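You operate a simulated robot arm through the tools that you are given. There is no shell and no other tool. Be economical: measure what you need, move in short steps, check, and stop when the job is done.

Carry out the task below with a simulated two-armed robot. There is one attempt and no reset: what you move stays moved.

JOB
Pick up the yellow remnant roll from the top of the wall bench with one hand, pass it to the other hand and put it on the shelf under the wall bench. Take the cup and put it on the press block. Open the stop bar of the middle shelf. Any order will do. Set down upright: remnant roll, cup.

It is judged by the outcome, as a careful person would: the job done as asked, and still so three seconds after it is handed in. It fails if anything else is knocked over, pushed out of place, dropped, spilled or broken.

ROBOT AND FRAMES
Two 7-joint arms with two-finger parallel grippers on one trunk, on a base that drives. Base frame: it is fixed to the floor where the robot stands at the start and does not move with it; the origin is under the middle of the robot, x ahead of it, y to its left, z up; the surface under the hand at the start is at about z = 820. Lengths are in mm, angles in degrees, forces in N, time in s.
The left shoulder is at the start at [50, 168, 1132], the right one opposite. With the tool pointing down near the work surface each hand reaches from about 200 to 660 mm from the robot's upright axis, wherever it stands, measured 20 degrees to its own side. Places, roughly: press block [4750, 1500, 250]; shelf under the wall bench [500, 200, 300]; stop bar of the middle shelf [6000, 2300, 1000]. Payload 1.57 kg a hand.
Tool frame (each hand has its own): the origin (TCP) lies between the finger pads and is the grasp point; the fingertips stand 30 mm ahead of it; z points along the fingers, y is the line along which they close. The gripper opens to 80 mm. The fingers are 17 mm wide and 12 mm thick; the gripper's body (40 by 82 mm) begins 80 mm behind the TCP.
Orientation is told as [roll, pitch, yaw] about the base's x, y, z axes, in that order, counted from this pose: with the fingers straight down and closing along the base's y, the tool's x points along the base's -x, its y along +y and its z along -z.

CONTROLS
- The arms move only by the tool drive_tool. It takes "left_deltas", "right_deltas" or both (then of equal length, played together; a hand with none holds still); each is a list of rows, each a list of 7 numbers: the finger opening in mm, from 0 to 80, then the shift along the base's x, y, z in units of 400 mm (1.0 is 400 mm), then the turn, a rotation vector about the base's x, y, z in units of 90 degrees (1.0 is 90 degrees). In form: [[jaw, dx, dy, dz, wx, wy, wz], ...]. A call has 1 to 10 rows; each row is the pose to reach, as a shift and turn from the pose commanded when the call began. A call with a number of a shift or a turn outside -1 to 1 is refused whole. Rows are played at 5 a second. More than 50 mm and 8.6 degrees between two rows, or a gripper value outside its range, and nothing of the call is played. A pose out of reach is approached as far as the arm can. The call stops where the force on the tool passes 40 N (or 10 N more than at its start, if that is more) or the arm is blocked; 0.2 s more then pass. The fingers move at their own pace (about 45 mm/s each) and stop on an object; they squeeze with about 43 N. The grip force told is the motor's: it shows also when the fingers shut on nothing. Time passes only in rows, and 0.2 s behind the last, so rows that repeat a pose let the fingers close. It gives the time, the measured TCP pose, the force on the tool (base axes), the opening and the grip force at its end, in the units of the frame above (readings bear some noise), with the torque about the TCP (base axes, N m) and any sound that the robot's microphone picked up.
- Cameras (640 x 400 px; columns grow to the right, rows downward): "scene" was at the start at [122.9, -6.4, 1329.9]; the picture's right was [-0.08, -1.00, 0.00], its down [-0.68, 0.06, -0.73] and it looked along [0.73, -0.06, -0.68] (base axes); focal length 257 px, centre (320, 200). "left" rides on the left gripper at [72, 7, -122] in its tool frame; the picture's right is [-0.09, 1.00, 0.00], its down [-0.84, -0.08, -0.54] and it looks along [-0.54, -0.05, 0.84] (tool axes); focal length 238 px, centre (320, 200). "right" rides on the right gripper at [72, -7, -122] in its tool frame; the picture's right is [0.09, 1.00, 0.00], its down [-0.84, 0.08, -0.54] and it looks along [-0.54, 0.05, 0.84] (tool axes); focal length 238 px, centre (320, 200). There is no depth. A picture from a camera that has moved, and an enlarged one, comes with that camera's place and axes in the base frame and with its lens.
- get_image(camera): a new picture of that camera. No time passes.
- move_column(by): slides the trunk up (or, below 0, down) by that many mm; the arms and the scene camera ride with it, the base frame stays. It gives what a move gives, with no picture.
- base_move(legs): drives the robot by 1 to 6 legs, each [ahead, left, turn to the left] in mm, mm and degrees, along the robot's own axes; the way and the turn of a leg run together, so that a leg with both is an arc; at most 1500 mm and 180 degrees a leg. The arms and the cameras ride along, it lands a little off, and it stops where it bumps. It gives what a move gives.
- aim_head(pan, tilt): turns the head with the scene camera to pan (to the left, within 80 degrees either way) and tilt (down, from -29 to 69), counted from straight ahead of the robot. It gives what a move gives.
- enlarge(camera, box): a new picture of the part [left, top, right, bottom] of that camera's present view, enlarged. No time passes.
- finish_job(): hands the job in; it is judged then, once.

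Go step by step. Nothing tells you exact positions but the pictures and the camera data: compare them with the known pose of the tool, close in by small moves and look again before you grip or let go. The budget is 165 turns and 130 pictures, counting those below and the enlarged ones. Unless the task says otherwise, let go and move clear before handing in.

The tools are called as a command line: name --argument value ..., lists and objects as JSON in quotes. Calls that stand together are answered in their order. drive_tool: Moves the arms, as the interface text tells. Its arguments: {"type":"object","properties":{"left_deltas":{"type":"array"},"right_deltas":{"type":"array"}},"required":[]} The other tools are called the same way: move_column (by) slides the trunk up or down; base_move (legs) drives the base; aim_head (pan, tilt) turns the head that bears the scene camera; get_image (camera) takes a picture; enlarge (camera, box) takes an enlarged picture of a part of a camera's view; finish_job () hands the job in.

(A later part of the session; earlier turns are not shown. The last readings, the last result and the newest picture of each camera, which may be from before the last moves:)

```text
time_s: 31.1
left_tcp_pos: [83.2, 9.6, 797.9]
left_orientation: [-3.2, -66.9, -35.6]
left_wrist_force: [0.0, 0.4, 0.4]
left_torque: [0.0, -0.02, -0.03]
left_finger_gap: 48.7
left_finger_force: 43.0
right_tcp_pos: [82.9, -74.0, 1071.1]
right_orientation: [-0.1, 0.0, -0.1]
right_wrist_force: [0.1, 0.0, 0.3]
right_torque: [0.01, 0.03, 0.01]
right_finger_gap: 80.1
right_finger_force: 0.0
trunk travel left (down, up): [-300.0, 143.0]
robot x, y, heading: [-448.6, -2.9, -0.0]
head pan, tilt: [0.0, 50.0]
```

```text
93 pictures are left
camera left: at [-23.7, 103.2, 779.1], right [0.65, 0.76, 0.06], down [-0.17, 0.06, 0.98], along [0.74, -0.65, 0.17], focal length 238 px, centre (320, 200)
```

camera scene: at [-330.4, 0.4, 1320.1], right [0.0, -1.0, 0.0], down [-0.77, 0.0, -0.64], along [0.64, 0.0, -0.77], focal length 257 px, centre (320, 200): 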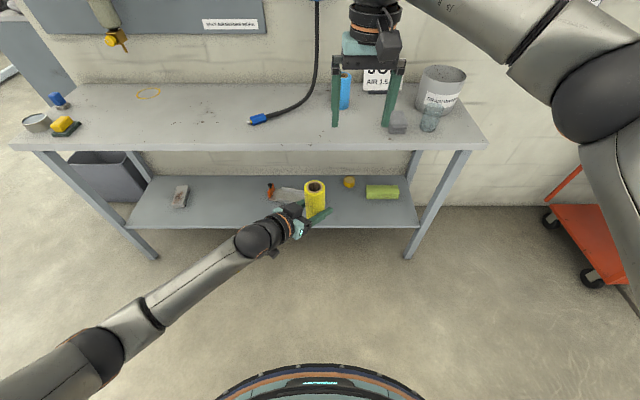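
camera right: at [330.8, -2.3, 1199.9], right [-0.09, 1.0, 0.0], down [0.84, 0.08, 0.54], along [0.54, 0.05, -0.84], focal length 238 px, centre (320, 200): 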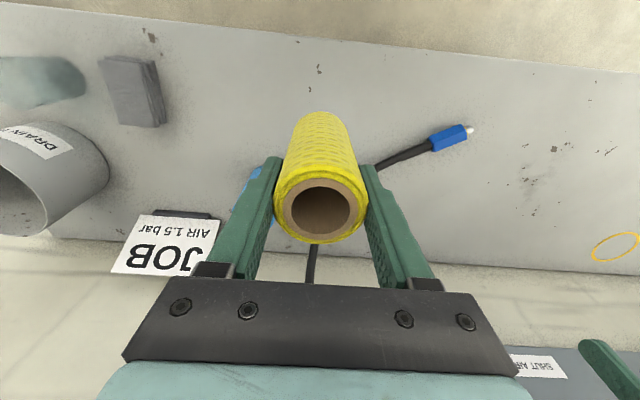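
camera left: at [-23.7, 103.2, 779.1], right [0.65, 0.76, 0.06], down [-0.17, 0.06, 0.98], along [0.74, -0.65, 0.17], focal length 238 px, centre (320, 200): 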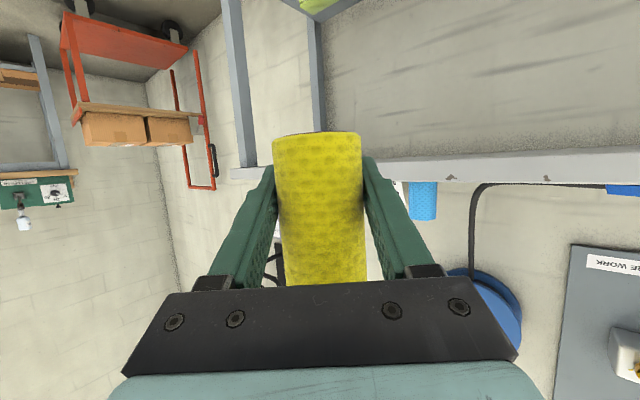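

Handover done. I fold the right hand back, then lower the trunk 300 mm while still clear of the bench.

drive_tool --right_deltas '[[80, -0.08, -0.06, 0, 0, 0, 0], [80, -0.16, -0.12, 0, 0, 0, 0], [80, -0.24, -0.18, 0, 0, 0, 0], [80, -0.32, -0.24, 0, 0, 0, 0], [80, -0.4, -0.3, 0, 0, 0, 0], [80, -0.48, -0.36, 0, 0, 0, 0], [80, -0.55, -0.42, 0, 0, 0, 0]]'

move_column --by -300

aim_head --pan 15 --tilt 35

get_image --camera "scene"

```text
time_s: 32.7
left_tcp_pos: [81.7, 9.9, 798.3]
left_orientation: [-3.3, -67.0, -35.6]
left_wrist_force: [-0.4, 0.7, -0.6]
left_torque: [-0.02, 0.02, 0.01]
left_finger_gap: 48.8
left_finger_force: 43.1
right_tcp_pos: [-136.9, -241.5, 1074.0]
right_orientation: [0.0, 0.1, -0.2]
right_wrist_force: [0.2, 0.1, -0.3]
right_torque: [-0.03, -0.01, -0.04]
right_finger_gap: 80.1
right_finger_force: 0.0
trunk travel left (down, up): [-300.0, 143.0]
robot x, y, heading: [-445.7, -0.4, 0.0]
head pan, tilt: [0.0, 50.0]
```

```text
time_s: 35.7
left_tcp_pos: [82.1, 10.8, 497.7]
left_orientation: [-3.3, -66.9, -35.5]
left_wrist_force: [0.0, 0.1, -1.0]
left_torque: [0.02, 0.0, -0.02]
left_finger_gap: 48.5
left_finger_force: 42.8
right_tcp_pos: [-137.0, -241.1, 774.3]
right_orientation: [0.1, 0.0, -0.1]
right_wrist_force: [0.0, -0.1, -0.8]
right_torque: [-0.02, -0.02, 0.0]
right_finger_gap: 80.2
right_finger_force: 0.0
trunk travel left (down, up): [0.0, 443.0]
robot x, y, heading: [-453.7, -0.3, -0.3]
head pan, tilt: [0.0, 50.0]
```

```text
time_s: 36.5
left_tcp_pos: [82.3, 8.6, 497.4]
left_orientation: [-3.4, -66.9, -35.5]
left_wrist_force: [-0.2, 0.2, -0.5]
left_torque: [0.0, 0.01, -0.03]
left_finger_gap: 48.4
left_finger_force: 42.8
right_tcp_pos: [-135.1, -241.8, 774.1]
right_orientation: [0.0, -0.1, -0.2]
right_wrist_force: [-0.2, -0.2, -0.5]
right_torque: [-0.01, -0.02, 0.01]
right_finger_gap: 80.0
right_finger_force: 0.1
trunk travel left (down, up): [0.0, 443.0]
robot x, y, heading: [-447.3, 4.0, 0.0]
head pan, tilt: [15.0, 35.0]
```

```text
92 pictures are left
camera scene: at [-322.1, 23.4, 1041.8], right [0.26, -0.97, 0.0], down [-0.56, -0.15, -0.82], along [0.79, 0.21, -0.57], focal length 257 px, centre (320, 200)
```

scene: 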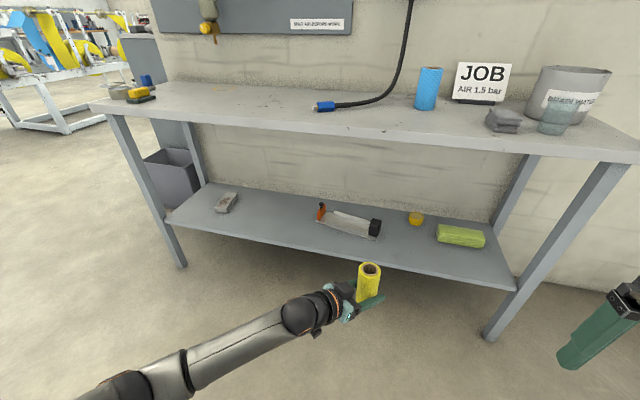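

The trunk is down; shelf height is uncertain (about 300–390). I drive left and a bit ahead so the roll is just in front of the shelf gap, then use the level left camera to judge the shelf's height.

base_move --legs '[[0, 370, 0], [90, 0, 0]]'

get_image --camera "left"

get_image --camera "scene"

```text
time_s: 41.0
left_tcp_pos: [175.5, 376.4, 497.9]
left_orientation: [-3.4, -66.9, -35.6]
left_wrist_force: [0.2, 0.4, -0.5]
left_torque: [-0.01, 0.01, 0.0]
left_finger_gap: 48.6
left_finger_force: 42.8
right_tcp_pos: [-45.3, 125.6, 773.5]
right_orientation: [0.1, -0.1, -0.2]
right_wrist_force: [0.6, 0.3, -0.1]
right_torque: [0.02, 0.0, -0.04]
right_finger_gap: 80.4
right_finger_force: 0.0
trunk travel left (down, up): [0.0, 443.0]
robot x, y, heading: [-356.2, 371.2, -0.0]
head pan, tilt: [15.0, 35.0]
```

```text
91 pictures are left
camera left: at [68.9, 469.6, 479.0], right [0.65, 0.76, 0.06], down [-0.17, 0.06, 0.98], along [0.74, -0.65, 0.17], focal length 238 px, centre (320, 200)
```

left: 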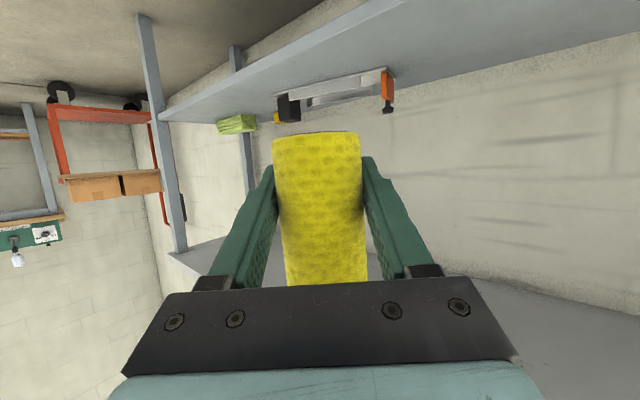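

```text
90 pictures are left
camera scene: at [-229.7, 390.0, 1041.9], right [0.25, -0.97, 0.0], down [-0.55, -0.15, -0.82], along [0.79, 0.21, -0.57], focal length 257 px, centre (320, 200)
```

scene: 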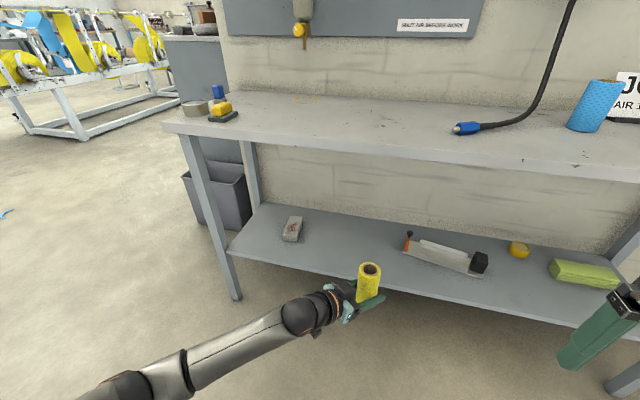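

The shelf top looks to be about z ≈ 315–325, front edge x ≈ 335. I lower the left arm 120 mm in front of it and look again.

drive_tool --left_deltas '[[30, 0, 0, -0.1, 0, 0, 0], [30, 0, 0, -0.2, 0, 0, 0], [30, 0, 0, -0.3, 0, 0, 0], [30, 0, 0, -0.3, 0, 0, 0]]'

get_image --camera "left"

```text
time_s: 42.0
left_tcp_pos: [175.7, 375.1, 377.0]
left_orientation: [-3.3, -66.9, -35.7]
left_wrist_force: [-0.1, 0.1, -0.3]
left_torque: [0.0, -0.02, -0.01]
left_finger_gap: 48.3
left_finger_force: 42.9
right_tcp_pos: [-45.1, 125.0, 773.6]
right_orientation: [0.0, 0.0, -0.2]
right_wrist_force: [0.5, 0.0, -0.2]
right_torque: [0.01, 0.02, 0.0]
right_finger_gap: 80.2
right_finger_force: 0.1
trunk travel left (down, up): [0.0, 443.0]
robot x, y, heading: [-354.9, 368.2, -0.1]
head pan, tilt: [15.0, 35.0]
```

```text
89 pictures are left
camera left: at [70.4, 467.7, 358.7], right [0.65, 0.76, 0.06], down [-0.17, 0.06, 0.98], along [0.74, -0.65, 0.17], focal length 238 px, centre (320, 200)
```

left: 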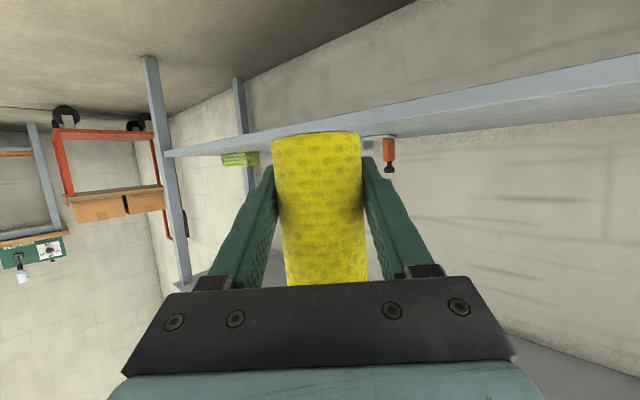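

The shelf top reads as z ≈ 320, front edge x ≈ 345; the roll's bottom is now about 25 mm above it. I drive ahead 200 mm to bring the roll over the shelf.

base_move --legs '[[200, 0, 0]]'

get_image --camera "left"

aim_head --pan 10 --tilt 55

get_image --camera "scene"

```text
time_s: 43.5
left_tcp_pos: [371.4, 372.9, 379.0]
left_orientation: [-3.2, -66.9, -35.7]
left_wrist_force: [0.5, 0.4, -0.5]
left_torque: [0.0, -0.03, -0.02]
left_finger_gap: 48.4
left_finger_force: 42.8
right_tcp_pos: [150.8, 123.9, 773.1]
right_orientation: [-0.1, 0.0, -0.3]
right_wrist_force: [0.3, 0.2, 0.3]
right_torque: [0.02, 0.03, 0.02]
right_finger_gap: 79.8
right_finger_force: 0.1
trunk travel left (down, up): [0.0, 443.0]
robot x, y, heading: [-156.3, 369.6, -0.3]
head pan, tilt: [15.0, 35.0]
```

```text
88 pictures are left
camera left: at [265.6, 466.6, 359.1], right [0.65, 0.76, 0.06], down [-0.17, 0.06, 0.98], along [0.74, -0.65, 0.17], focal length 238 px, centre (320, 200)
```

left: 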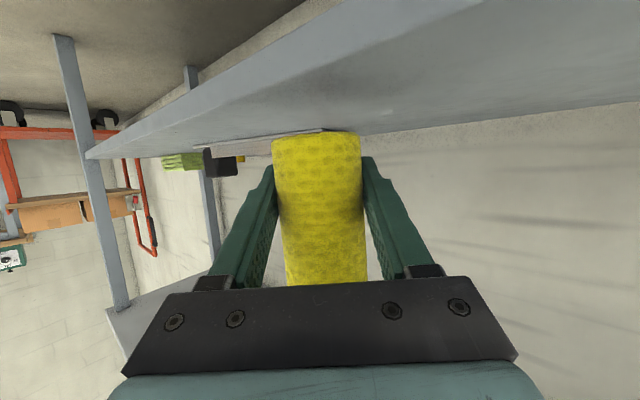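

```text
time_s: 44.4
left_tcp_pos: [369.9, 372.9, 377.7]
left_orientation: [-3.3, -66.8, -35.6]
left_wrist_force: [-0.2, -0.4, 0.0]
left_torque: [0.01, 0.0, 0.0]
left_finger_gap: 48.4
left_finger_force: 42.7
right_tcp_pos: [150.9, 123.4, 773.6]
right_orientation: [0.0, 0.0, -0.3]
right_wrist_force: [0.5, -0.3, -0.8]
right_torque: [-0.02, 0.02, 0.01]
right_finger_gap: 80.2
right_finger_force: 0.0
trunk travel left (down, up): [0.0, 443.0]
robot x, y, heading: [-161.9, 369.4, -0.2]
head pan, tilt: [10.0, 55.0]
```

```text
87 pictures are left
camera scene: at [-48.6, 378.9, 1013.7], right [0.17, -0.99, 0.0], down [-0.81, -0.14, -0.57], along [0.57, 0.1, -0.82], focal length 257 px, centre (320, 200)
```

scene: 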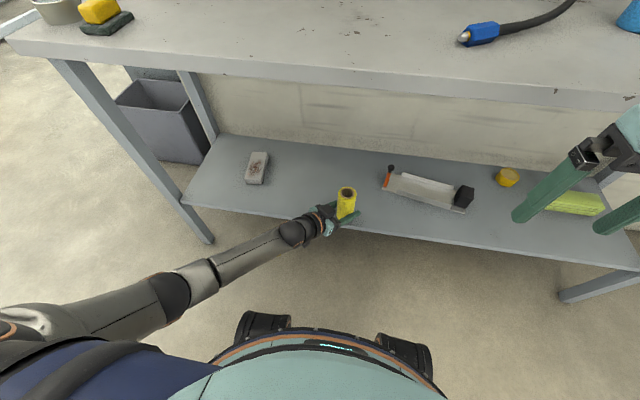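

Front edge ≈ 350. I move the roll 38 mm further in, then lower in small steps to feel the shelf.

drive_tool --left_deltas '[[30, 0.05, 0, 0, 0, 0, 0], [30, 0.095, 0, 0, 0, 0, 0], [30, 0.095, 0, -0.02, 0, 0, 0], [30, 0.095, 0, -0.04, 0, 0, 0], [30, 0.095, 0, -0.05, 0, 0, 0], [30, 0.095, 0, -0.05, 0, 0, 0]]'

get_image --camera "left"

enlarge --camera "scene" --box '[260, 150, 420, 250]'

```text
time_s: 45.8
left_tcp_pos: [408.2, 372.0, 358.0]
left_orientation: [-3.3, -66.8, -35.7]
left_wrist_force: [-0.5, -0.5, -0.5]
left_torque: [0.01, 0.0, 0.0]
left_finger_gap: 48.2
left_finger_force: 43.6
right_tcp_pos: [149.7, 124.1, 772.3]
right_orientation: [0.0, 0.0, -0.3]
right_wrist_force: [0.3, -0.1, 0.4]
right_torque: [-0.01, 0.0, 0.01]
right_finger_gap: 80.0
right_finger_force: 0.1
trunk travel left (down, up): [0.0, 443.0]
robot x, y, heading: [-159.0, 365.5, 0.1]
head pan, tilt: [10.0, 55.0]
```

```text
86 pictures are left
camera left: at [303.5, 466.3, 340.1], right [0.65, 0.76, 0.06], down [-0.17, 0.06, 0.98], along [0.74, -0.65, 0.17], focal length 238 px, centre (320, 200)
```

left: 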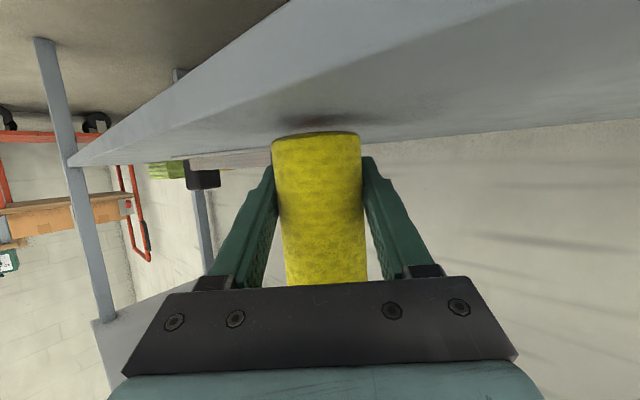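

```text
4.00 times, centred on (340, 200) of scene
camera zoom: at [-48.6, 378.9, 1013.6], right [0.17, -0.99, 0.0], down [-0.81, -0.14, -0.57], along [0.57, 0.1, -0.82], focal length 1028 px, centre (240, 200)
```

zoom: 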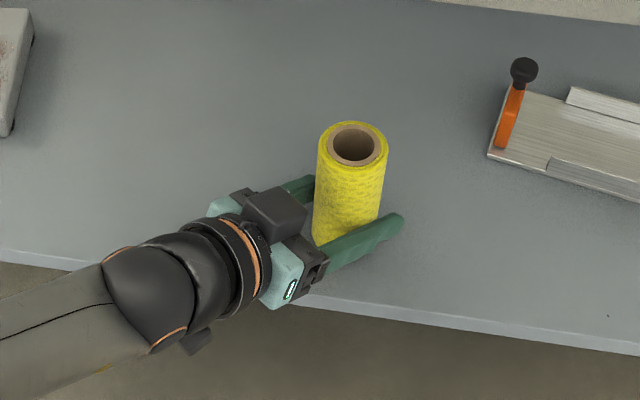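

The roll hovers a few mm above the shelf, about 35 mm inside the edge. I keep lowering in 1.5 mm steps until the force shows contact.

drive_tool --left_deltas '[[30, 0, 0, -0.004, 0, 0, 0], [30, 0, 0, -0.008, 0, 0, 0], [30, 0, 0, -0.012, 0, 0, 0], [30, 0, 0, -0.012, 0, 0, 0]]'

get_image --camera "left"

```text
time_s: 46.8
left_tcp_pos: [408.7, 373.8, 353.9]
left_orientation: [-3.2, -66.9, -35.7]
left_wrist_force: [-0.4, -0.4, -0.7]
left_torque: [0.03, -0.01, 0.01]
left_finger_gap: 48.2
left_finger_force: 43.4
right_tcp_pos: [151.2, 123.7, 772.9]
right_orientation: [0.0, 0.0, -0.2]
right_wrist_force: [0.3, -0.5, 0.2]
right_torque: [-0.02, 0.01, 0.03]
right_finger_gap: 80.0
right_finger_force: 0.0
trunk travel left (down, up): [0.0, 443.0]
robot x, y, heading: [-161.4, 366.9, -0.1]
head pan, tilt: [10.0, 55.0]
```

```text
84 pictures are left
camera left: at [303.3, 466.4, 334.7], right [0.65, 0.76, 0.06], down [-0.17, 0.06, 0.98], along [0.74, -0.65, 0.17], focal length 238 px, centre (320, 200)
```

left: 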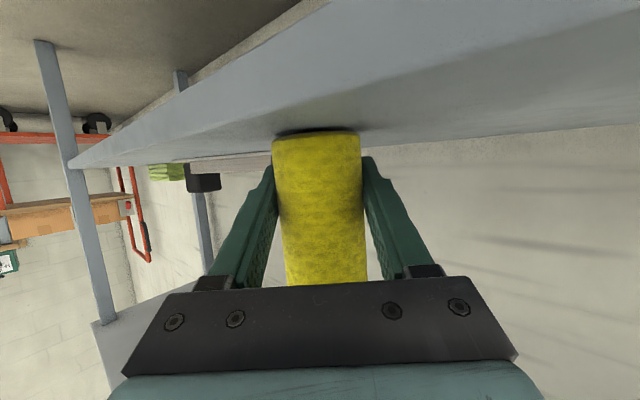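

Close, but no contact yet. Continuing in fine steps.

drive_tool --left_deltas '[[30, 0, 0, -0.003, 0, 0, 0], [30, 0, 0, -0.006, 0, 0, 0], [30, 0, 0, -0.006, 0, 0, 0]]'

drive_tool --left_deltas '[[30, 0, 0, -0.003, 0, 0, 0], [30, 0, 0, -0.005, 0, 0, 0], [30, 0, 0, -0.005, 0, 0, 0]]'

get_image --camera "left"

```text
time_s: 47.6
left_tcp_pos: [409.7, 373.5, 351.0]
left_orientation: [-3.2, -66.8, -35.7]
left_wrist_force: [-0.1, 0.5, 0.4]
left_torque: [0.02, -0.02, 0.0]
left_finger_gap: 47.8
left_finger_force: 43.1
right_tcp_pos: [150.3, 124.1, 773.0]
right_orientation: [0.0, 0.0, -0.3]
right_wrist_force: [0.1, -0.7, 1.0]
right_torque: [0.01, -0.01, 0.0]
right_finger_gap: 79.9
right_finger_force: 0.0
trunk travel left (down, up): [0.0, 443.0]
robot x, y, heading: [-158.9, 367.3, -0.6]
head pan, tilt: [10.0, 55.0]
```

```text
time_s: 48.4
left_tcp_pos: [409.2, 372.6, 351.7]
left_orientation: [-3.2, -67.2, -35.8]
left_wrist_force: [-1.4, 2.5, 10.1]
left_torque: [0.22, -0.16, 0.06]
left_finger_gap: 48.0
left_finger_force: 43.1
right_tcp_pos: [149.7, 124.8, 772.9]
right_orientation: [0.1, 0.0, -0.3]
right_wrist_force: [1.0, -0.5, 0.3]
right_torque: [0.02, 0.01, 0.01]
right_finger_gap: 80.1
right_finger_force: 0.1
trunk travel left (down, up): [0.0, 443.0]
robot x, y, heading: [-159.7, 366.3, -0.1]
head pan, tilt: [10.0, 55.0]
```

```text
83 pictures are left
camera left: at [304.2, 466.1, 331.9], right [0.65, 0.76, 0.06], down [-0.17, 0.07, 0.98], along [0.74, -0.65, 0.17], focal length 238 px, centre (320, 200)
```

left: 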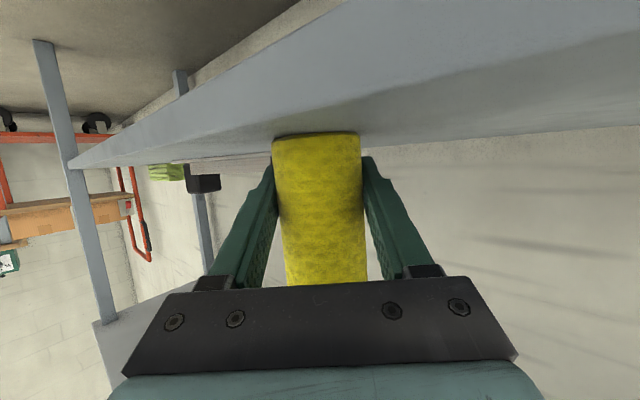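

Contact felt (10 N). I ease up, open, and withdraw straight back along the fingers.

drive_tool --left_deltas '[[30, 0, 0, 0.002, 0, 0, 0], [60, 0, 0, 0.002, 0, 0, 0], [80, 0, 0, 0.002, 0, 0, 0], [80, 0, 0, 0.002, 0, 0, 0], [80, -0.05, 0.036, 0.005, 0, 0, 0], [80, -0.12, 0.086, 0.01, 0, 0, 0], [80, -0.2, 0.143, 0.02, 0, 0, 0], [80, -0.28, 0.2, 0.02, 0, 0, 0]]'

get_image --camera "scene"

get_image --camera "left"

```text
time_s: 50.2
left_tcp_pos: [296.1, 453.5, 360.8]
left_orientation: [-3.2, -66.9, -35.7]
left_wrist_force: [0.1, -0.3, 0.0]
left_torque: [-0.02, -0.02, 0.01]
left_finger_gap: 80.0
left_finger_force: 0.0
right_tcp_pos: [149.6, 122.9, 773.0]
right_orientation: [0.0, 0.0, -0.3]
right_wrist_force: [0.2, -0.2, -0.8]
right_torque: [-0.01, 0.0, -0.02]
right_finger_gap: 80.1
right_finger_force: 0.0
trunk travel left (down, up): [0.0, 443.0]
robot x, y, heading: [-161.3, 367.4, -0.3]
head pan, tilt: [10.0, 55.0]
```

```text
82 pictures are left
camera scene: at [-48.7, 378.8, 1013.6], right [0.17, -0.99, 0.0], down [-0.81, -0.14, -0.57], along [0.57, 0.1, -0.82], focal length 257 px, centre (320, 200)
```

scene: 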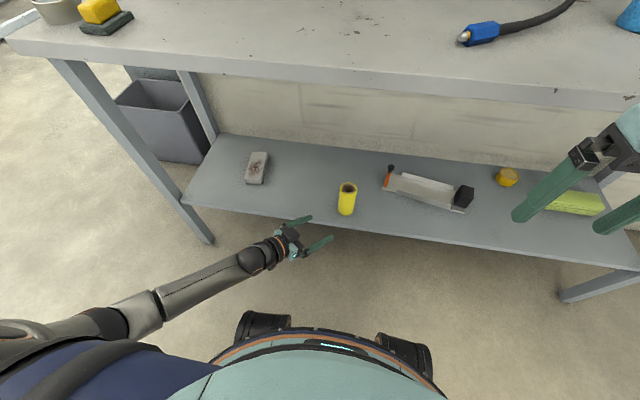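

```text
81 pictures are left
camera left: at [190.3, 547.0, 341.9], right [0.65, 0.76, 0.06], down [-0.17, 0.06, 0.98], along [0.74, -0.65, 0.17], focal length 238 px, centre (320, 200)
```

left: 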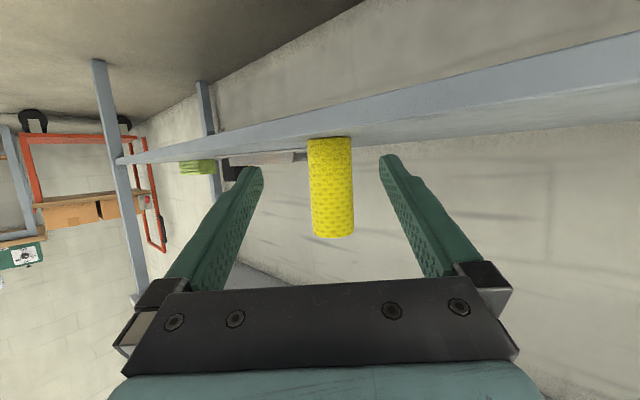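

The roll stands upright on the shelf. I back off, raise the trunk, and return toward the cup's station.

base_move --legs '[[-350, 0, 0]]'

move_column --by 300

aim_head --pan -10 --tilt 45

get_image --camera "scene"

```text
time_s: 52.4
left_tcp_pos: [-48.9, 458.5, 360.3]
left_orientation: [-3.3, -66.9, -34.7]
left_wrist_force: [-0.1, -0.9, -0.8]
left_torque: [0.01, 0.0, -0.03]
left_finger_gap: 80.2
left_finger_force: 0.0
right_tcp_pos: [-188.4, 126.7, 773.8]
right_orientation: [0.0, 0.0, 0.6]
right_wrist_force: [0.4, -0.4, 0.4]
right_torque: [-0.01, 0.02, 0.04]
right_finger_gap: 80.0
right_finger_force: 0.0
trunk travel left (down, up): [0.0, 443.0]
robot x, y, heading: [-503.0, 367.7, 0.2]
head pan, tilt: [10.0, 55.0]
```

```text
time_s: 55.4
left_tcp_pos: [-48.1, 458.2, 660.6]
left_orientation: [-3.3, -66.9, -34.9]
left_wrist_force: [0.8, 0.0, -0.2]
left_torque: [-0.03, 0.01, -0.03]
left_finger_gap: 80.1
left_finger_force: 0.0
right_tcp_pos: [-189.3, 126.1, 1073.4]
right_orientation: [0.0, 0.0, 0.7]
right_wrist_force: [-0.9, -1.0, -0.2]
right_torque: [0.01, -0.01, 0.04]
right_finger_gap: 80.1
right_finger_force: 0.1
trunk travel left (down, up): [-300.0, 143.0]
robot x, y, heading: [-502.3, 365.3, 0.5]
head pan, tilt: [10.0, 55.0]
```

```text
time_s: 56.2
left_tcp_pos: [-49.0, 459.0, 660.9]
left_orientation: [-3.2, -66.8, -34.9]
left_wrist_force: [-0.1, 0.5, -0.3]
left_torque: [0.02, -0.03, 0.03]
left_finger_gap: 79.9
left_finger_force: 0.1
right_tcp_pos: [-190.5, 127.7, 1073.9]
right_orientation: [0.0, 0.0, 0.4]
right_wrist_force: [-1.0, -0.1, 0.5]
right_torque: [0.0, 0.01, 0.0]
right_finger_gap: 79.7
right_finger_force: 0.1
trunk travel left (down, up): [-300.0, 143.0]
robot x, y, heading: [-502.8, 364.8, 0.5]
head pan, tilt: [-10.0, 45.0]
```

```text
80 pictures are left
camera scene: at [-383.5, 353.1, 1327.0], right [-0.16, -0.99, 0.0], down [-0.7, 0.12, -0.71], along [0.7, -0.12, -0.71], focal length 257 px, centre (320, 200)
```

scene: 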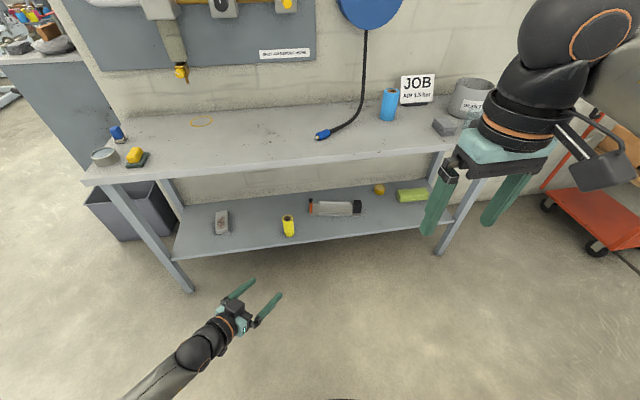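

The roll stays upright. Now I bring the left hand back to fingers-down and up out of the way, so I can approach the bench.

drive_tool --left_deltas '[[80, -0.02, 0.01, 0.09, 0.043, 0.06, 0], [80, -0.04, 0.02, 0.18, 0.087, 0.121, 0], [80, -0.06, 0.02, 0.27, 0.13, 0.182, 0], [80, -0.08, 0.02, 0.36, 0.173, 0.242, 0], [80, -0.1, 0.02, 0.45, 0.217, 0.303, 0], [80, -0.12, 0.02, 0.54, 0.26, 0.364, 0], [80, -0.14, 0.02, 0.63, 0.303, 0.424, 0], [80, -0.16, 0.02, 0.72, 0.346, 0.485, 0], [80, -0.18, 0.02, 0.81, 0.39, 0.545, 0], [80, -0.2, 0.02, 0.9, 0.433, 0.606, 0]]'

drive_tool --left_deltas '[[80, 0, 0, 0.03, 0, 0, 0.09], [80, 0, 0, 0.06, 0, 0, 0.18], [80, 0, 0, 0.09, 0, 0, 0.27], [80, 0, 0, 0.1, 0, 0, 0.36], [80, 0, 0, 0.1, 0, 0, 0.39]]'

get_image --camera "scene"

```text
time_s: 58.5
left_tcp_pos: [-129.0, 466.6, 1020.8]
left_orientation: [-2.6, 0.3, -35.2]
left_wrist_force: [0.4, 0.6, -0.1]
left_torque: [0.0, 0.02, 0.01]
left_finger_gap: 80.0
left_finger_force: 0.0
right_tcp_pos: [-190.0, 126.2, 1073.0]
right_orientation: [0.0, 0.0, 0.4]
right_wrist_force: [0.3, 0.4, -0.3]
right_torque: [0.0, -0.01, 0.0]
right_finger_gap: 80.0
right_finger_force: 0.0
trunk travel left (down, up): [-300.0, 143.0]
robot x, y, heading: [-502.9, 371.2, 0.7]
head pan, tilt: [-10.0, 45.0]
```

```text
time_s: 59.6
left_tcp_pos: [-129.1, 467.3, 1062.2]
left_orientation: [-2.7, 0.2, 0.0]
left_wrist_force: [0.7, 0.6, 0.0]
left_torque: [0.0, 0.03, 0.02]
left_finger_gap: 79.8
left_finger_force: 0.0
right_tcp_pos: [-188.9, 127.0, 1074.2]
right_orientation: [0.1, 0.0, 0.6]
right_wrist_force: [-0.9, -0.4, 0.2]
right_torque: [0.01, -0.01, 0.01]
right_finger_gap: 80.0
right_finger_force: 0.1
trunk travel left (down, up): [-300.0, 143.0]
robot x, y, heading: [-508.1, 364.4, 0.1]
head pan, tilt: [-10.0, 45.0]
```

```text
79 pictures are left
camera scene: at [-383.5, 353.1, 1327.1], right [-0.16, -0.99, 0.0], down [-0.7, 0.12, -0.71], along [0.7, -0.12, -0.71], focal length 257 px, centre (320, 200)
```

scene: 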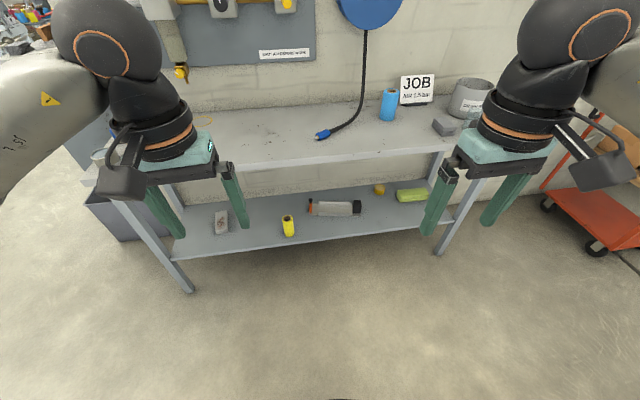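

Arms are tucked. I drive right and ahead to the cup's station.

base_move --legs '[[0, -565, 0], [420, 0, 0]]'

aim_head --pan -15 --tilt 50

get_image --camera "scene"

get_image --camera "right"

```text
time_s: 67.3
left_tcp_pos: [301.8, -86.2, 1059.5]
left_orientation: [-2.8, 0.1, 0.3]
left_wrist_force: [0.3, -0.3, 0.4]
left_torque: [-0.02, 0.02, 0.02]
left_finger_gap: 79.9
left_finger_force: 0.0
right_tcp_pos: [243.3, -427.3, 1072.9]
right_orientation: [0.0, 0.0, 1.2]
right_wrist_force: [-0.6, 0.6, -0.4]
right_torque: [0.01, 0.02, -0.02]
right_finger_gap: 80.1
right_finger_force: 0.1
trunk travel left (down, up): [-300.0, 143.0]
robot x, y, heading: [-73.6, -188.2, 1.1]
head pan, tilt: [-10.0, 45.0]
```

```text
time_s: 68.0
left_tcp_pos: [300.9, -85.9, 1061.6]
left_orientation: [-2.6, 0.1, 0.3]
left_wrist_force: [0.0, -0.1, 0.6]
left_torque: [-0.02, -0.04, 0.02]
left_finger_gap: 79.9
left_finger_force: 0.1
right_tcp_pos: [243.5, -426.1, 1072.7]
right_orientation: [0.0, 0.0, 1.1]
right_wrist_force: [0.4, -0.4, -0.4]
right_torque: [0.0, 0.0, -0.01]
right_finger_gap: 80.2
right_finger_force: 0.0
trunk travel left (down, up): [-300.0, 143.0]
robot x, y, heading: [-71.5, -190.4, 1.1]
head pan, tilt: [-15.0, 50.0]
```

```text
78 pictures are left
camera scene: at [41.9, -208.8, 1320.2], right [-0.24, -0.97, 0.0], down [-0.74, 0.18, -0.64], along [0.62, -0.15, -0.77], focal length 257 px, centre (320, 200)
```

scene: 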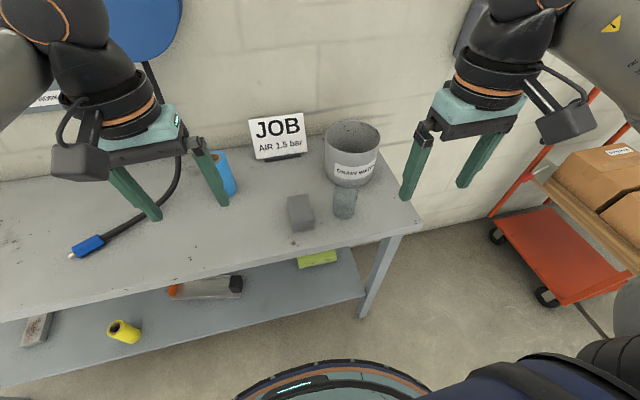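

```text
77 pictures are left
camera right: at [171.7, -434.6, 1196.1], right [-0.11, 0.99, 0.0], down [0.84, 0.09, 0.54], along [0.54, 0.06, -0.84], focal length 238 px, centre (320, 200)
```

right: 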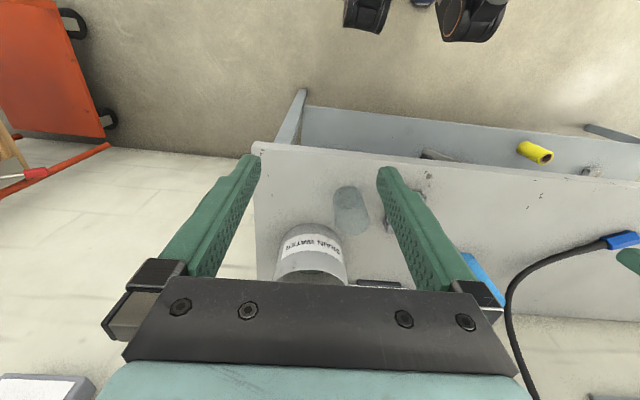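

Cup base confirmed at about [397, -354]. I move the right hand above it (z ≈ 990).

drive_tool --right_deltas '[[80, 0.08, 0.036, 0, 0, 0, 0], [80, 0.16, 0.072, -0.04, 0, 0, 0], [80, 0.24, 0.11, -0.08, 0, 0, 0], [80, 0.32, 0.146, -0.14, 0, 0, 0], [80, 0.384, 0.181, -0.2, 0, 0, 0], [80, 0.384, 0.181, -0.2, 0, 0, 0]]'

get_image --camera "right"

enlarge --camera "scene" --box '[270, 130, 430, 230]'

```text
time_s: 69.4
left_tcp_pos: [300.6, -85.5, 1060.7]
left_orientation: [-2.7, 0.1, 0.2]
left_wrist_force: [0.5, 1.0, -0.1]
left_torque: [0.01, 0.01, 0.03]
left_finger_gap: 80.0
left_finger_force: 0.1
right_tcp_pos: [399.6, -352.9, 995.8]
right_orientation: [0.1, 0.0, 1.1]
right_wrist_force: [0.5, -1.3, 0.1]
right_torque: [0.04, 0.01, -0.01]
right_finger_gap: 79.9
right_finger_force: 0.1
trunk travel left (down, up): [-300.0, 143.0]
robot x, y, heading: [-70.6, -194.4, 1.0]
head pan, tilt: [-15.0, 50.0]
```

```text
76 pictures are left
camera right: at [327.6, -361.6, 1118.2], right [-0.11, 0.99, 0.0], down [0.84, 0.09, 0.54], along [0.54, 0.06, -0.84], focal length 238 px, centre (320, 200)
```

right: 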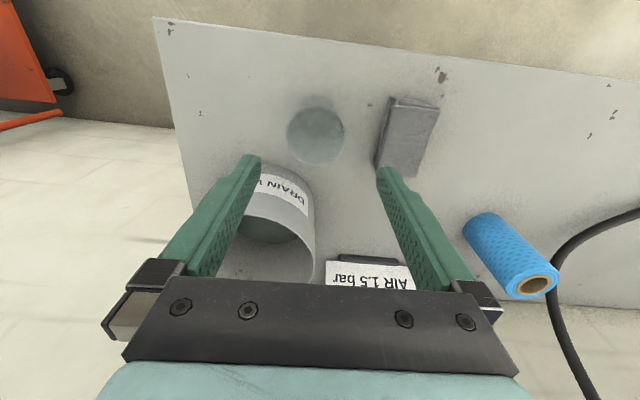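

```text
4.00 times, centred on (350, 180) of scene
camera zoom: at [41.8, -208.9, 1320.2], right [-0.24, -0.97, 0.0], down [-0.74, 0.18, -0.64], along [0.62, -0.15, -0.77], focal length 1028 px, centre (200, 280)
```

zoom: 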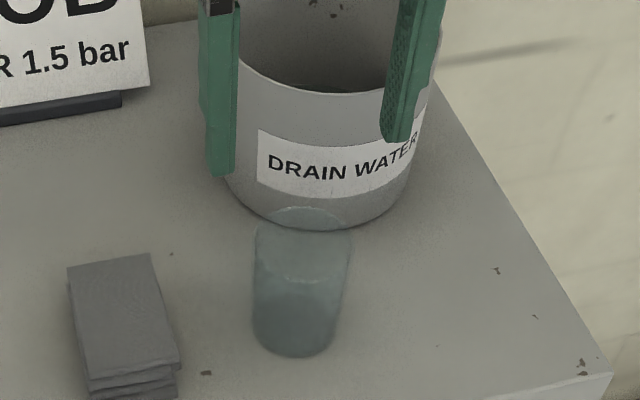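

Cup top centre is ≈ [395, -355], rim z ≈ 900. I descend around it to z ≈ 876 and check before closing.

drive_tool --right_deltas '[[80, -0.011, -0.006, -0.05, 0, 0, 0], [80, -0.011, -0.006, -0.15, 0, 0, 0], [80, -0.011, -0.006, -0.24, 0, 0, 0], [80, -0.011, -0.006, -0.3, 0, 0, 0], [80, -0.011, -0.006, -0.3, 0, 0, 0]]'

get_image --camera "right"

enlarge --camera "scene" --box '[270, 130, 430, 230]'

```text
time_s: 70.6
left_tcp_pos: [300.3, -87.3, 1060.8]
left_orientation: [-2.6, 0.1, 0.3]
left_wrist_force: [-0.3, 0.1, 0.1]
left_torque: [0.05, -0.02, 0.0]
left_finger_gap: 80.0
left_finger_force: 0.1
right_tcp_pos: [396.6, -357.3, 873.8]
right_orientation: [0.0, 0.1, 1.1]
right_wrist_force: [-0.1, -0.4, 0.1]
right_torque: [-0.02, 0.0, 0.02]
right_finger_gap: 79.9
right_finger_force: 0.1
trunk travel left (down, up): [-300.0, 143.0]
robot x, y, heading: [-69.0, -190.6, 1.4]
head pan, tilt: [-15.0, 50.0]
```

```text
74 pictures are left
camera right: at [324.9, -365.7, 996.8], right [-0.11, 0.99, 0.0], down [0.84, 0.09, 0.54], along [0.54, 0.06, -0.84], focal length 238 px, centre (320, 200)
```

right: 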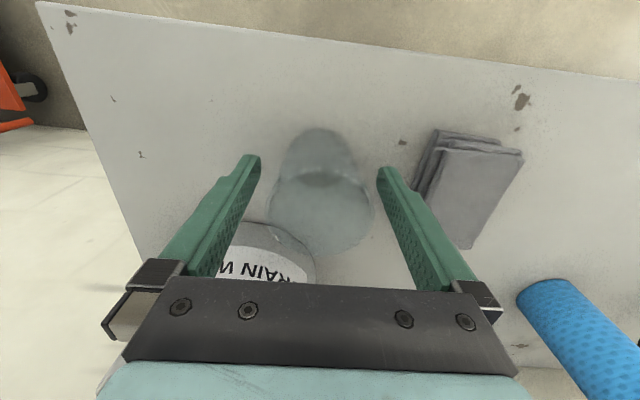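

```text
4.00 times, centred on (350, 180) of scene
camera zoom: at [41.9, -208.8, 1320.2], right [-0.24, -0.97, 0.0], down [-0.74, 0.18, -0.64], along [0.62, -0.15, -0.77], focal length 1028 px, centre (200, 280)
```

zoom: 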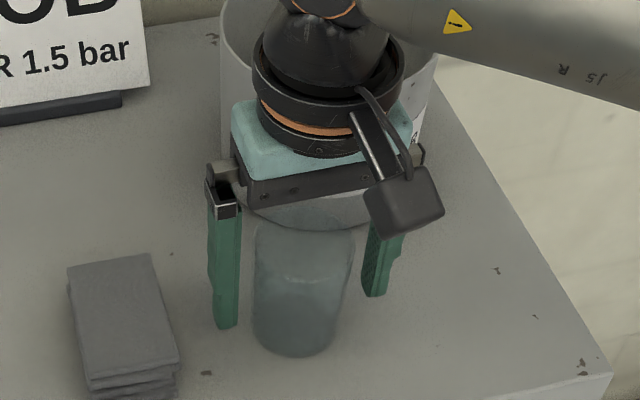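

The cup is centred between the pads. I close gently to a target slightly below its width.

drive_tool --right_deltas '[[60, 0, 0, 0, 0, 0, 0], [50, 0, 0, 0, 0, 0, 0], [48, 0, 0, 0, 0, 0, 0], [48, 0, 0, 0, 0, 0, 0], [48, 0, 0, 0, 0, 0, 0]]'

get_image --camera "right"

```text
time_s: 71.8
left_tcp_pos: [301.7, -86.4, 1059.4]
left_orientation: [-2.7, 0.1, 0.3]
left_wrist_force: [0.8, -0.1, -0.4]
left_torque: [0.02, -0.01, 0.0]
left_finger_gap: 80.2
left_finger_force: 0.0
right_tcp_pos: [396.5, -356.8, 873.1]
right_orientation: [0.0, 0.0, 1.1]
right_wrist_force: [0.2, 0.6, 0.0]
right_torque: [0.02, -0.01, 0.02]
right_finger_gap: 56.5
right_finger_force: 43.0
trunk travel left (down, up): [-300.0, 143.0]
robot x, y, heading: [-76.9, -192.7, 1.2]
head pan, tilt: [-15.0, 50.0]
```

```text
72 pictures are left
camera right: at [325.0, -365.6, 997.2], right [-0.11, 0.99, 0.0], down [0.84, 0.09, 0.54], along [0.54, 0.06, -0.84], focal length 238 px, centre (320, 200)
```

right: 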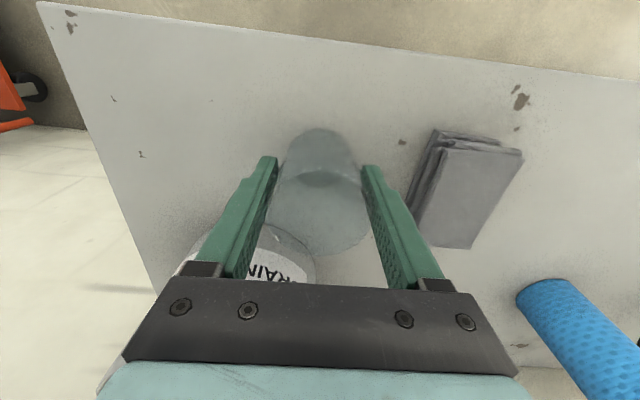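

Gripped (gap 56.5). I lift straight up slowly, keeping it level.

drive_tool --right_deltas '[[45, 0, 0, 0.02, 0, 0, 0], [45, 0, 0, 0.06, 0, 0, 0], [45, 0, 0, 0.11, 0, 0, 0], [45, 0, 0, 0.17, 0, 0, 0], [45, 0, 0, 0.23, 0, 0, 0], [45, 0, 0, 0.29, 0, 0, 0], [45, 0, 0, 0.34, 0, 0, 0], [45, 0, 0, 0.36, 0, 0, 0]]'

get_image --camera "right"

get_image --camera "scene"

```text
time_s: 73.6
left_tcp_pos: [301.2, -87.0, 1060.1]
left_orientation: [-2.7, 0.3, 0.2]
left_wrist_force: [0.4, 0.1, 0.4]
left_torque: [0.03, -0.04, -0.01]
left_finger_gap: 79.7
left_finger_force: 0.0
right_tcp_pos: [392.7, -355.8, 1017.9]
right_orientation: [0.0, 0.0, 1.1]
right_wrist_force: [-0.6, -0.4, 0.8]
right_torque: [-0.01, -0.02, -0.01]
right_finger_gap: 56.3
right_finger_force: 42.5
trunk travel left (down, up): [-300.0, 143.0]
robot x, y, heading: [-74.6, -191.4, 1.0]
head pan, tilt: [-15.0, 50.0]
```

```text
71 pictures are left
camera right: at [321.0, -363.2, 1140.6], right [-0.11, 0.99, 0.0], down [0.84, 0.09, 0.54], along [0.54, 0.06, -0.84], focal length 238 px, centre (320, 200)
```

right: 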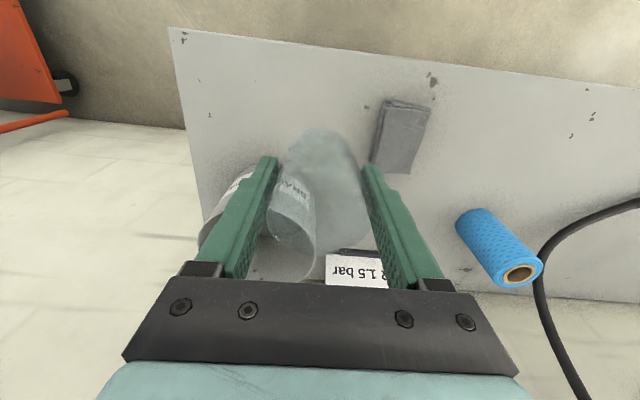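

```text
70 pictures are left
camera scene: at [41.9, -208.8, 1320.1], right [-0.24, -0.97, 0.0], down [-0.74, 0.18, -0.64], along [0.62, -0.15, -0.77], focal length 257 px, centre (320, 200)
```

scene: 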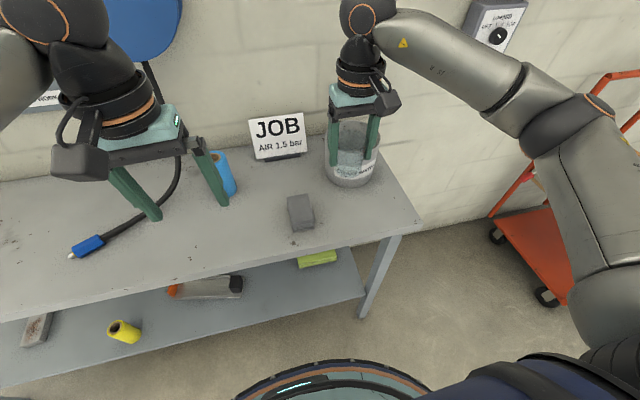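

Cup is held level and the bucket is undisturbed. I back off and look toward the left side of the room to plan the route.

base_move --legs '[[-450, 0, 0]]'

drive_tool --right_deltas '[[45, -0.08, 0, 0, 0, 0, 0], [45, -0.16, 0, 0, 0, 0, 0], [45, -0.24, 0, 0, 0, 0, 0], [45, -0.32, 0, 0, 0, 0, 0]]'

base_move --legs '[[0, 1300, 0]]'

aim_head --pan 20 --tilt 15

get_image --camera "scene"

```text
time_s: 76.3
left_tcp_pos: [-149.1, -95.0, 1061.1]
left_orientation: [-2.8, 0.1, 0.2]
left_wrist_force: [-0.2, 0.0, 0.4]
left_torque: [-0.04, -0.02, -0.02]
left_finger_gap: 79.8
left_finger_force: 0.1
right_tcp_pos: [-57.2, -363.6, 1016.4]
right_orientation: [0.0, 0.0, 1.0]
right_wrist_force: [-0.5, -1.1, -1.1]
right_torque: [-0.02, 0.02, 0.0]
right_finger_gap: 56.3
right_finger_force: 43.3
trunk travel left (down, up): [-300.0, 143.0]
robot x, y, heading: [-523.3, -199.5, 0.7]
head pan, tilt: [-15.0, 50.0]
```

```text
time_s: 77.3
left_tcp_pos: [-148.8, -95.5, 1061.1]
left_orientation: [-2.8, 0.1, 0.2]
left_wrist_force: [-0.3, 0.5, -0.1]
left_torque: [-0.03, 0.01, 0.0]
left_finger_gap: 79.7
left_finger_force: 0.0
right_tcp_pos: [-188.0, -366.5, 1017.6]
right_orientation: [0.0, 0.0, 0.9]
right_wrist_force: [0.1, 0.1, -0.7]
right_torque: [-0.02, 0.01, 0.01]
right_finger_gap: 56.3
right_finger_force: 43.4
trunk travel left (down, up): [-300.0, 143.0]
robot x, y, heading: [-520.3, -201.8, 0.9]
head pan, tilt: [-15.0, 50.0]
```

```text
time_s: 89.2
left_tcp_pos: [-184.7, 1241.4, 1060.9]
left_orientation: [-2.7, 0.0, 1.2]
left_wrist_force: [0.3, -1.1, 0.2]
left_torque: [-0.01, 0.01, 0.0]
left_finger_gap: 79.7
left_finger_force: 0.0
right_tcp_pos: [-218.5, 971.1, 1018.2]
right_orientation: [0.0, 0.0, 2.0]
right_wrist_force: [0.6, 0.1, -0.4]
right_torque: [0.0, 0.0, 0.03]
right_finger_gap: 56.5
right_finger_force: 43.0
trunk travel left (down, up): [-300.0, 143.0]
robot x, y, heading: [-557.3, 1132.1, 1.9]
head pan, tilt: [-15.0, 50.0]
```

```text
time_s: 90.2
left_tcp_pos: [-185.1, 1241.4, 1061.3]
left_orientation: [-2.7, 0.1, 1.2]
left_wrist_force: [-0.8, 0.6, -0.7]
left_torque: [0.0, 0.02, 0.03]
left_finger_gap: 80.0
left_finger_force: 0.1
right_tcp_pos: [-217.6, 970.6, 1019.2]
right_orientation: [-0.1, 0.0, 2.0]
right_wrist_force: [-0.3, 0.6, -0.7]
right_torque: [-0.02, -0.02, 0.03]
right_finger_gap: 56.4
right_finger_force: 43.1
trunk travel left (down, up): [-300.0, 143.0]
robot x, y, heading: [-561.4, 1128.9, 1.7]
head pan, tilt: [20.0, 15.0]
```

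```text
69 pictures are left
camera scene: at [-430.3, 1167.5, 1373.8], right [0.37, -0.93, 0.0], down [-0.24, -0.1, -0.97], along [0.9, 0.36, -0.26], focal length 257 px, centre (320, 200)
```

scene: 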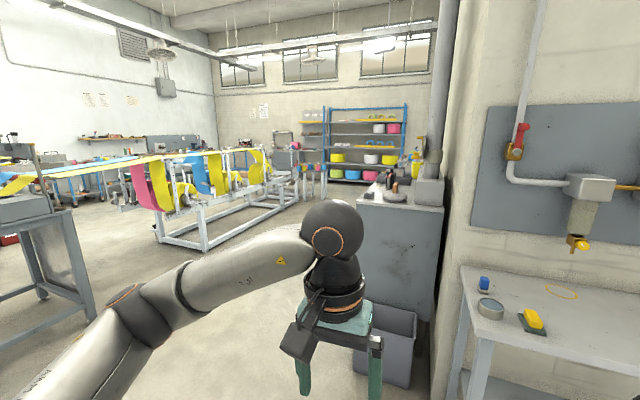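

The blue rack (stop bar) is ahead-left, and a cabinet hides the press block. I'll drive down the lane at y ≈ 2300 between the cabinet and the stand.

base_move --legs '[[0, 1180, -1.8], [1400, 0, 0], [1400, 0, 0]]'

aim_head --pan -15 --tilt 20

get_image --camera "scene"

```text
time_s: 98.4
left_tcp_pos: [-185.2, 2216.7, 1060.1]
left_orientation: [-2.6, 0.2, -1.4]
left_wrist_force: [1.1, 0.0, -0.8]
left_torque: [-0.02, -0.04, -0.03]
left_finger_gap: 80.0
left_finger_force: 0.0
right_tcp_pos: [-230.9, 1946.1, 1017.0]
right_orientation: [0.0, 0.1, -0.6]
right_wrist_force: [0.4, -0.2, -1.6]
right_torque: [-0.01, 0.0, 0.0]
right_finger_gap: 56.6
right_finger_force: 43.0
trunk travel left (down, up): [-300.0, 143.0]
robot x, y, heading: [-561.3, 2121.1, -0.9]
head pan, tilt: [20.0, 15.0]
stopped in leg 1: the robot was blocked; the commanded pose is now the measured one
```

```text
time_s: 99.4
left_tcp_pos: [-185.4, 2216.0, 1059.8]
left_orientation: [-2.7, 0.1, -1.4]
left_wrist_force: [-0.3, -0.2, -0.6]
left_torque: [0.01, 0.01, 0.02]
left_finger_gap: 79.9
left_finger_force: 0.1
right_tcp_pos: [-231.4, 1946.7, 1018.8]
right_orientation: [0.0, 0.1, -0.6]
right_wrist_force: [-0.7, -0.7, -0.6]
right_torque: [0.03, -0.03, 0.03]
right_finger_gap: 56.2
right_finger_force: 42.7
trunk travel left (down, up): [-300.0, 143.0]
robot x, y, heading: [-562.7, 2121.6, -0.6]
head pan, tilt: [-15.0, 20.0]
```

```text
68 pictures are left
camera scene: at [-432.9, 2096.6, 1365.7], right [-0.27, -0.96, 0.0], down [-0.33, 0.09, -0.94], along [0.9, -0.25, -0.34], focal length 257 px, centre (320, 200)
```

scene: 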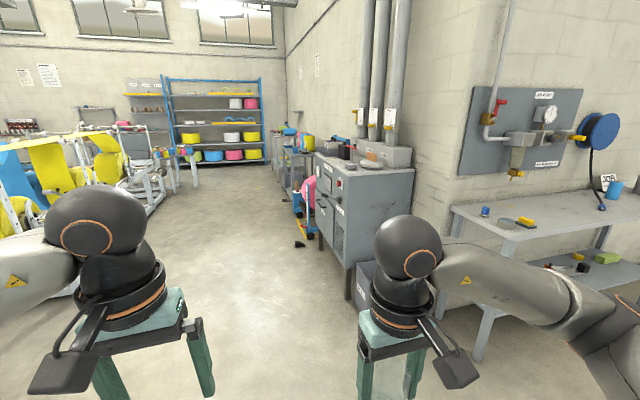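

The robot was blocked while going left at y ≈ 2121. I look left to see what was touched.

aim_head --pan 78 --tilt 30

get_image --camera "scene"

```text
time_s: 101.1
left_tcp_pos: [-185.8, 2216.5, 1061.1]
left_orientation: [-2.6, 0.0, -1.4]
left_wrist_force: [-0.7, -0.9, -0.1]
left_torque: [0.01, 0.04, -0.03]
left_finger_gap: 80.0
left_finger_force: 0.1
right_tcp_pos: [-231.9, 1945.4, 1017.6]
right_orientation: [0.0, 0.0, -0.5]
right_wrist_force: [0.2, -0.5, 0.1]
right_torque: [0.02, 0.02, -0.01]
right_finger_gap: 56.6
right_finger_force: 43.0
trunk travel left (down, up): [-300.0, 143.0]
robot x, y, heading: [-562.8, 2126.4, -0.7]
head pan, tilt: [78.0, 30.0]
```

```text
67 pictures are left
camera scene: at [-502.6, 2209.9, 1349.7], right [0.98, -0.22, 0.0], down [-0.11, -0.49, -0.87], along [0.19, 0.84, -0.5], focal length 257 px, centre (320, 200)
```

scene: 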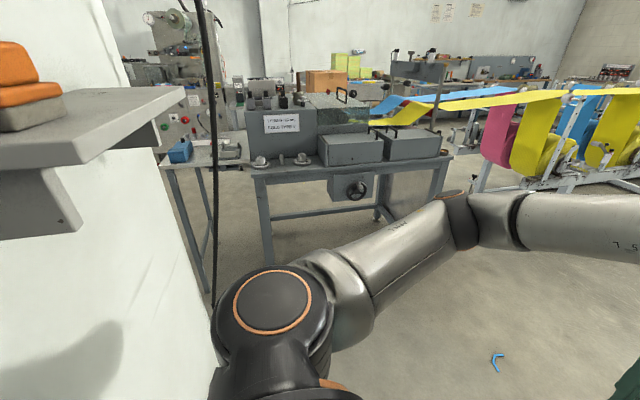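

It touched a fixed white pillar; nothing seems displaced. I ease right, go forward past it, then shift to the lane's middle.

base_move --legs '[[0, -120, 0.7], [1000, 0, 0], [1100, 350, 0]]'

aim_head --pan -20 --tilt 20

get_image --camera "scene"

```text
time_s: 112.9
left_tcp_pos: [1895.3, 2408.8, 1061.9]
left_orientation: [-2.7, 0.1, -1.9]
left_wrist_force: [-0.3, 0.2, 0.1]
left_torque: [-0.02, 0.02, 0.01]
left_finger_gap: 80.1
left_finger_force: 0.1
right_tcp_pos: [1846.2, 2139.7, 1018.8]
right_orientation: [0.0, 0.1, -1.2]
right_wrist_force: [-0.4, 0.0, -0.5]
right_torque: [0.02, 0.04, 0.01]
right_finger_gap: 56.4
right_finger_force: 42.7
trunk travel left (down, up): [-300.0, 143.0]
robot x, y, heading: [1518.0, 2320.1, -1.3]
head pan, tilt: [78.0, 30.0]
```

```text
time_s: 114.7
left_tcp_pos: [1895.7, 2408.3, 1061.4]
left_orientation: [-2.7, 0.1, -1.9]
left_wrist_force: [0.6, -0.1, -0.1]
left_torque: [-0.01, -0.02, 0.0]
left_finger_gap: 79.9
left_finger_force: 0.0
right_tcp_pos: [1847.3, 2140.1, 1018.0]
right_orientation: [0.0, 0.0, -1.2]
right_wrist_force: [-0.5, -0.2, -0.3]
right_torque: [0.01, 0.01, 0.0]
right_finger_gap: 56.1
right_finger_force: 42.7
trunk travel left (down, up): [-300.0, 143.0]
robot x, y, heading: [1518.2, 2313.7, -1.0]
head pan, tilt: [-20.0, 20.0]
```

```text
66 pictures are left
camera scene: at [1644.1, 2284.5, 1365.7], right [-0.36, -0.93, 0.0], down [-0.32, 0.12, -0.94], along [0.88, -0.34, -0.34], focal length 257 px, centre (320, 200)
```

scene: 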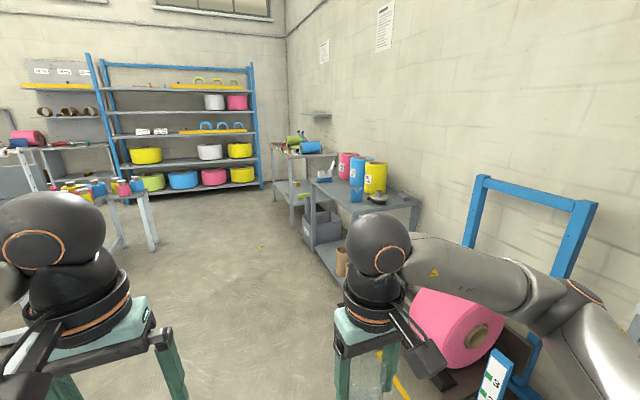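

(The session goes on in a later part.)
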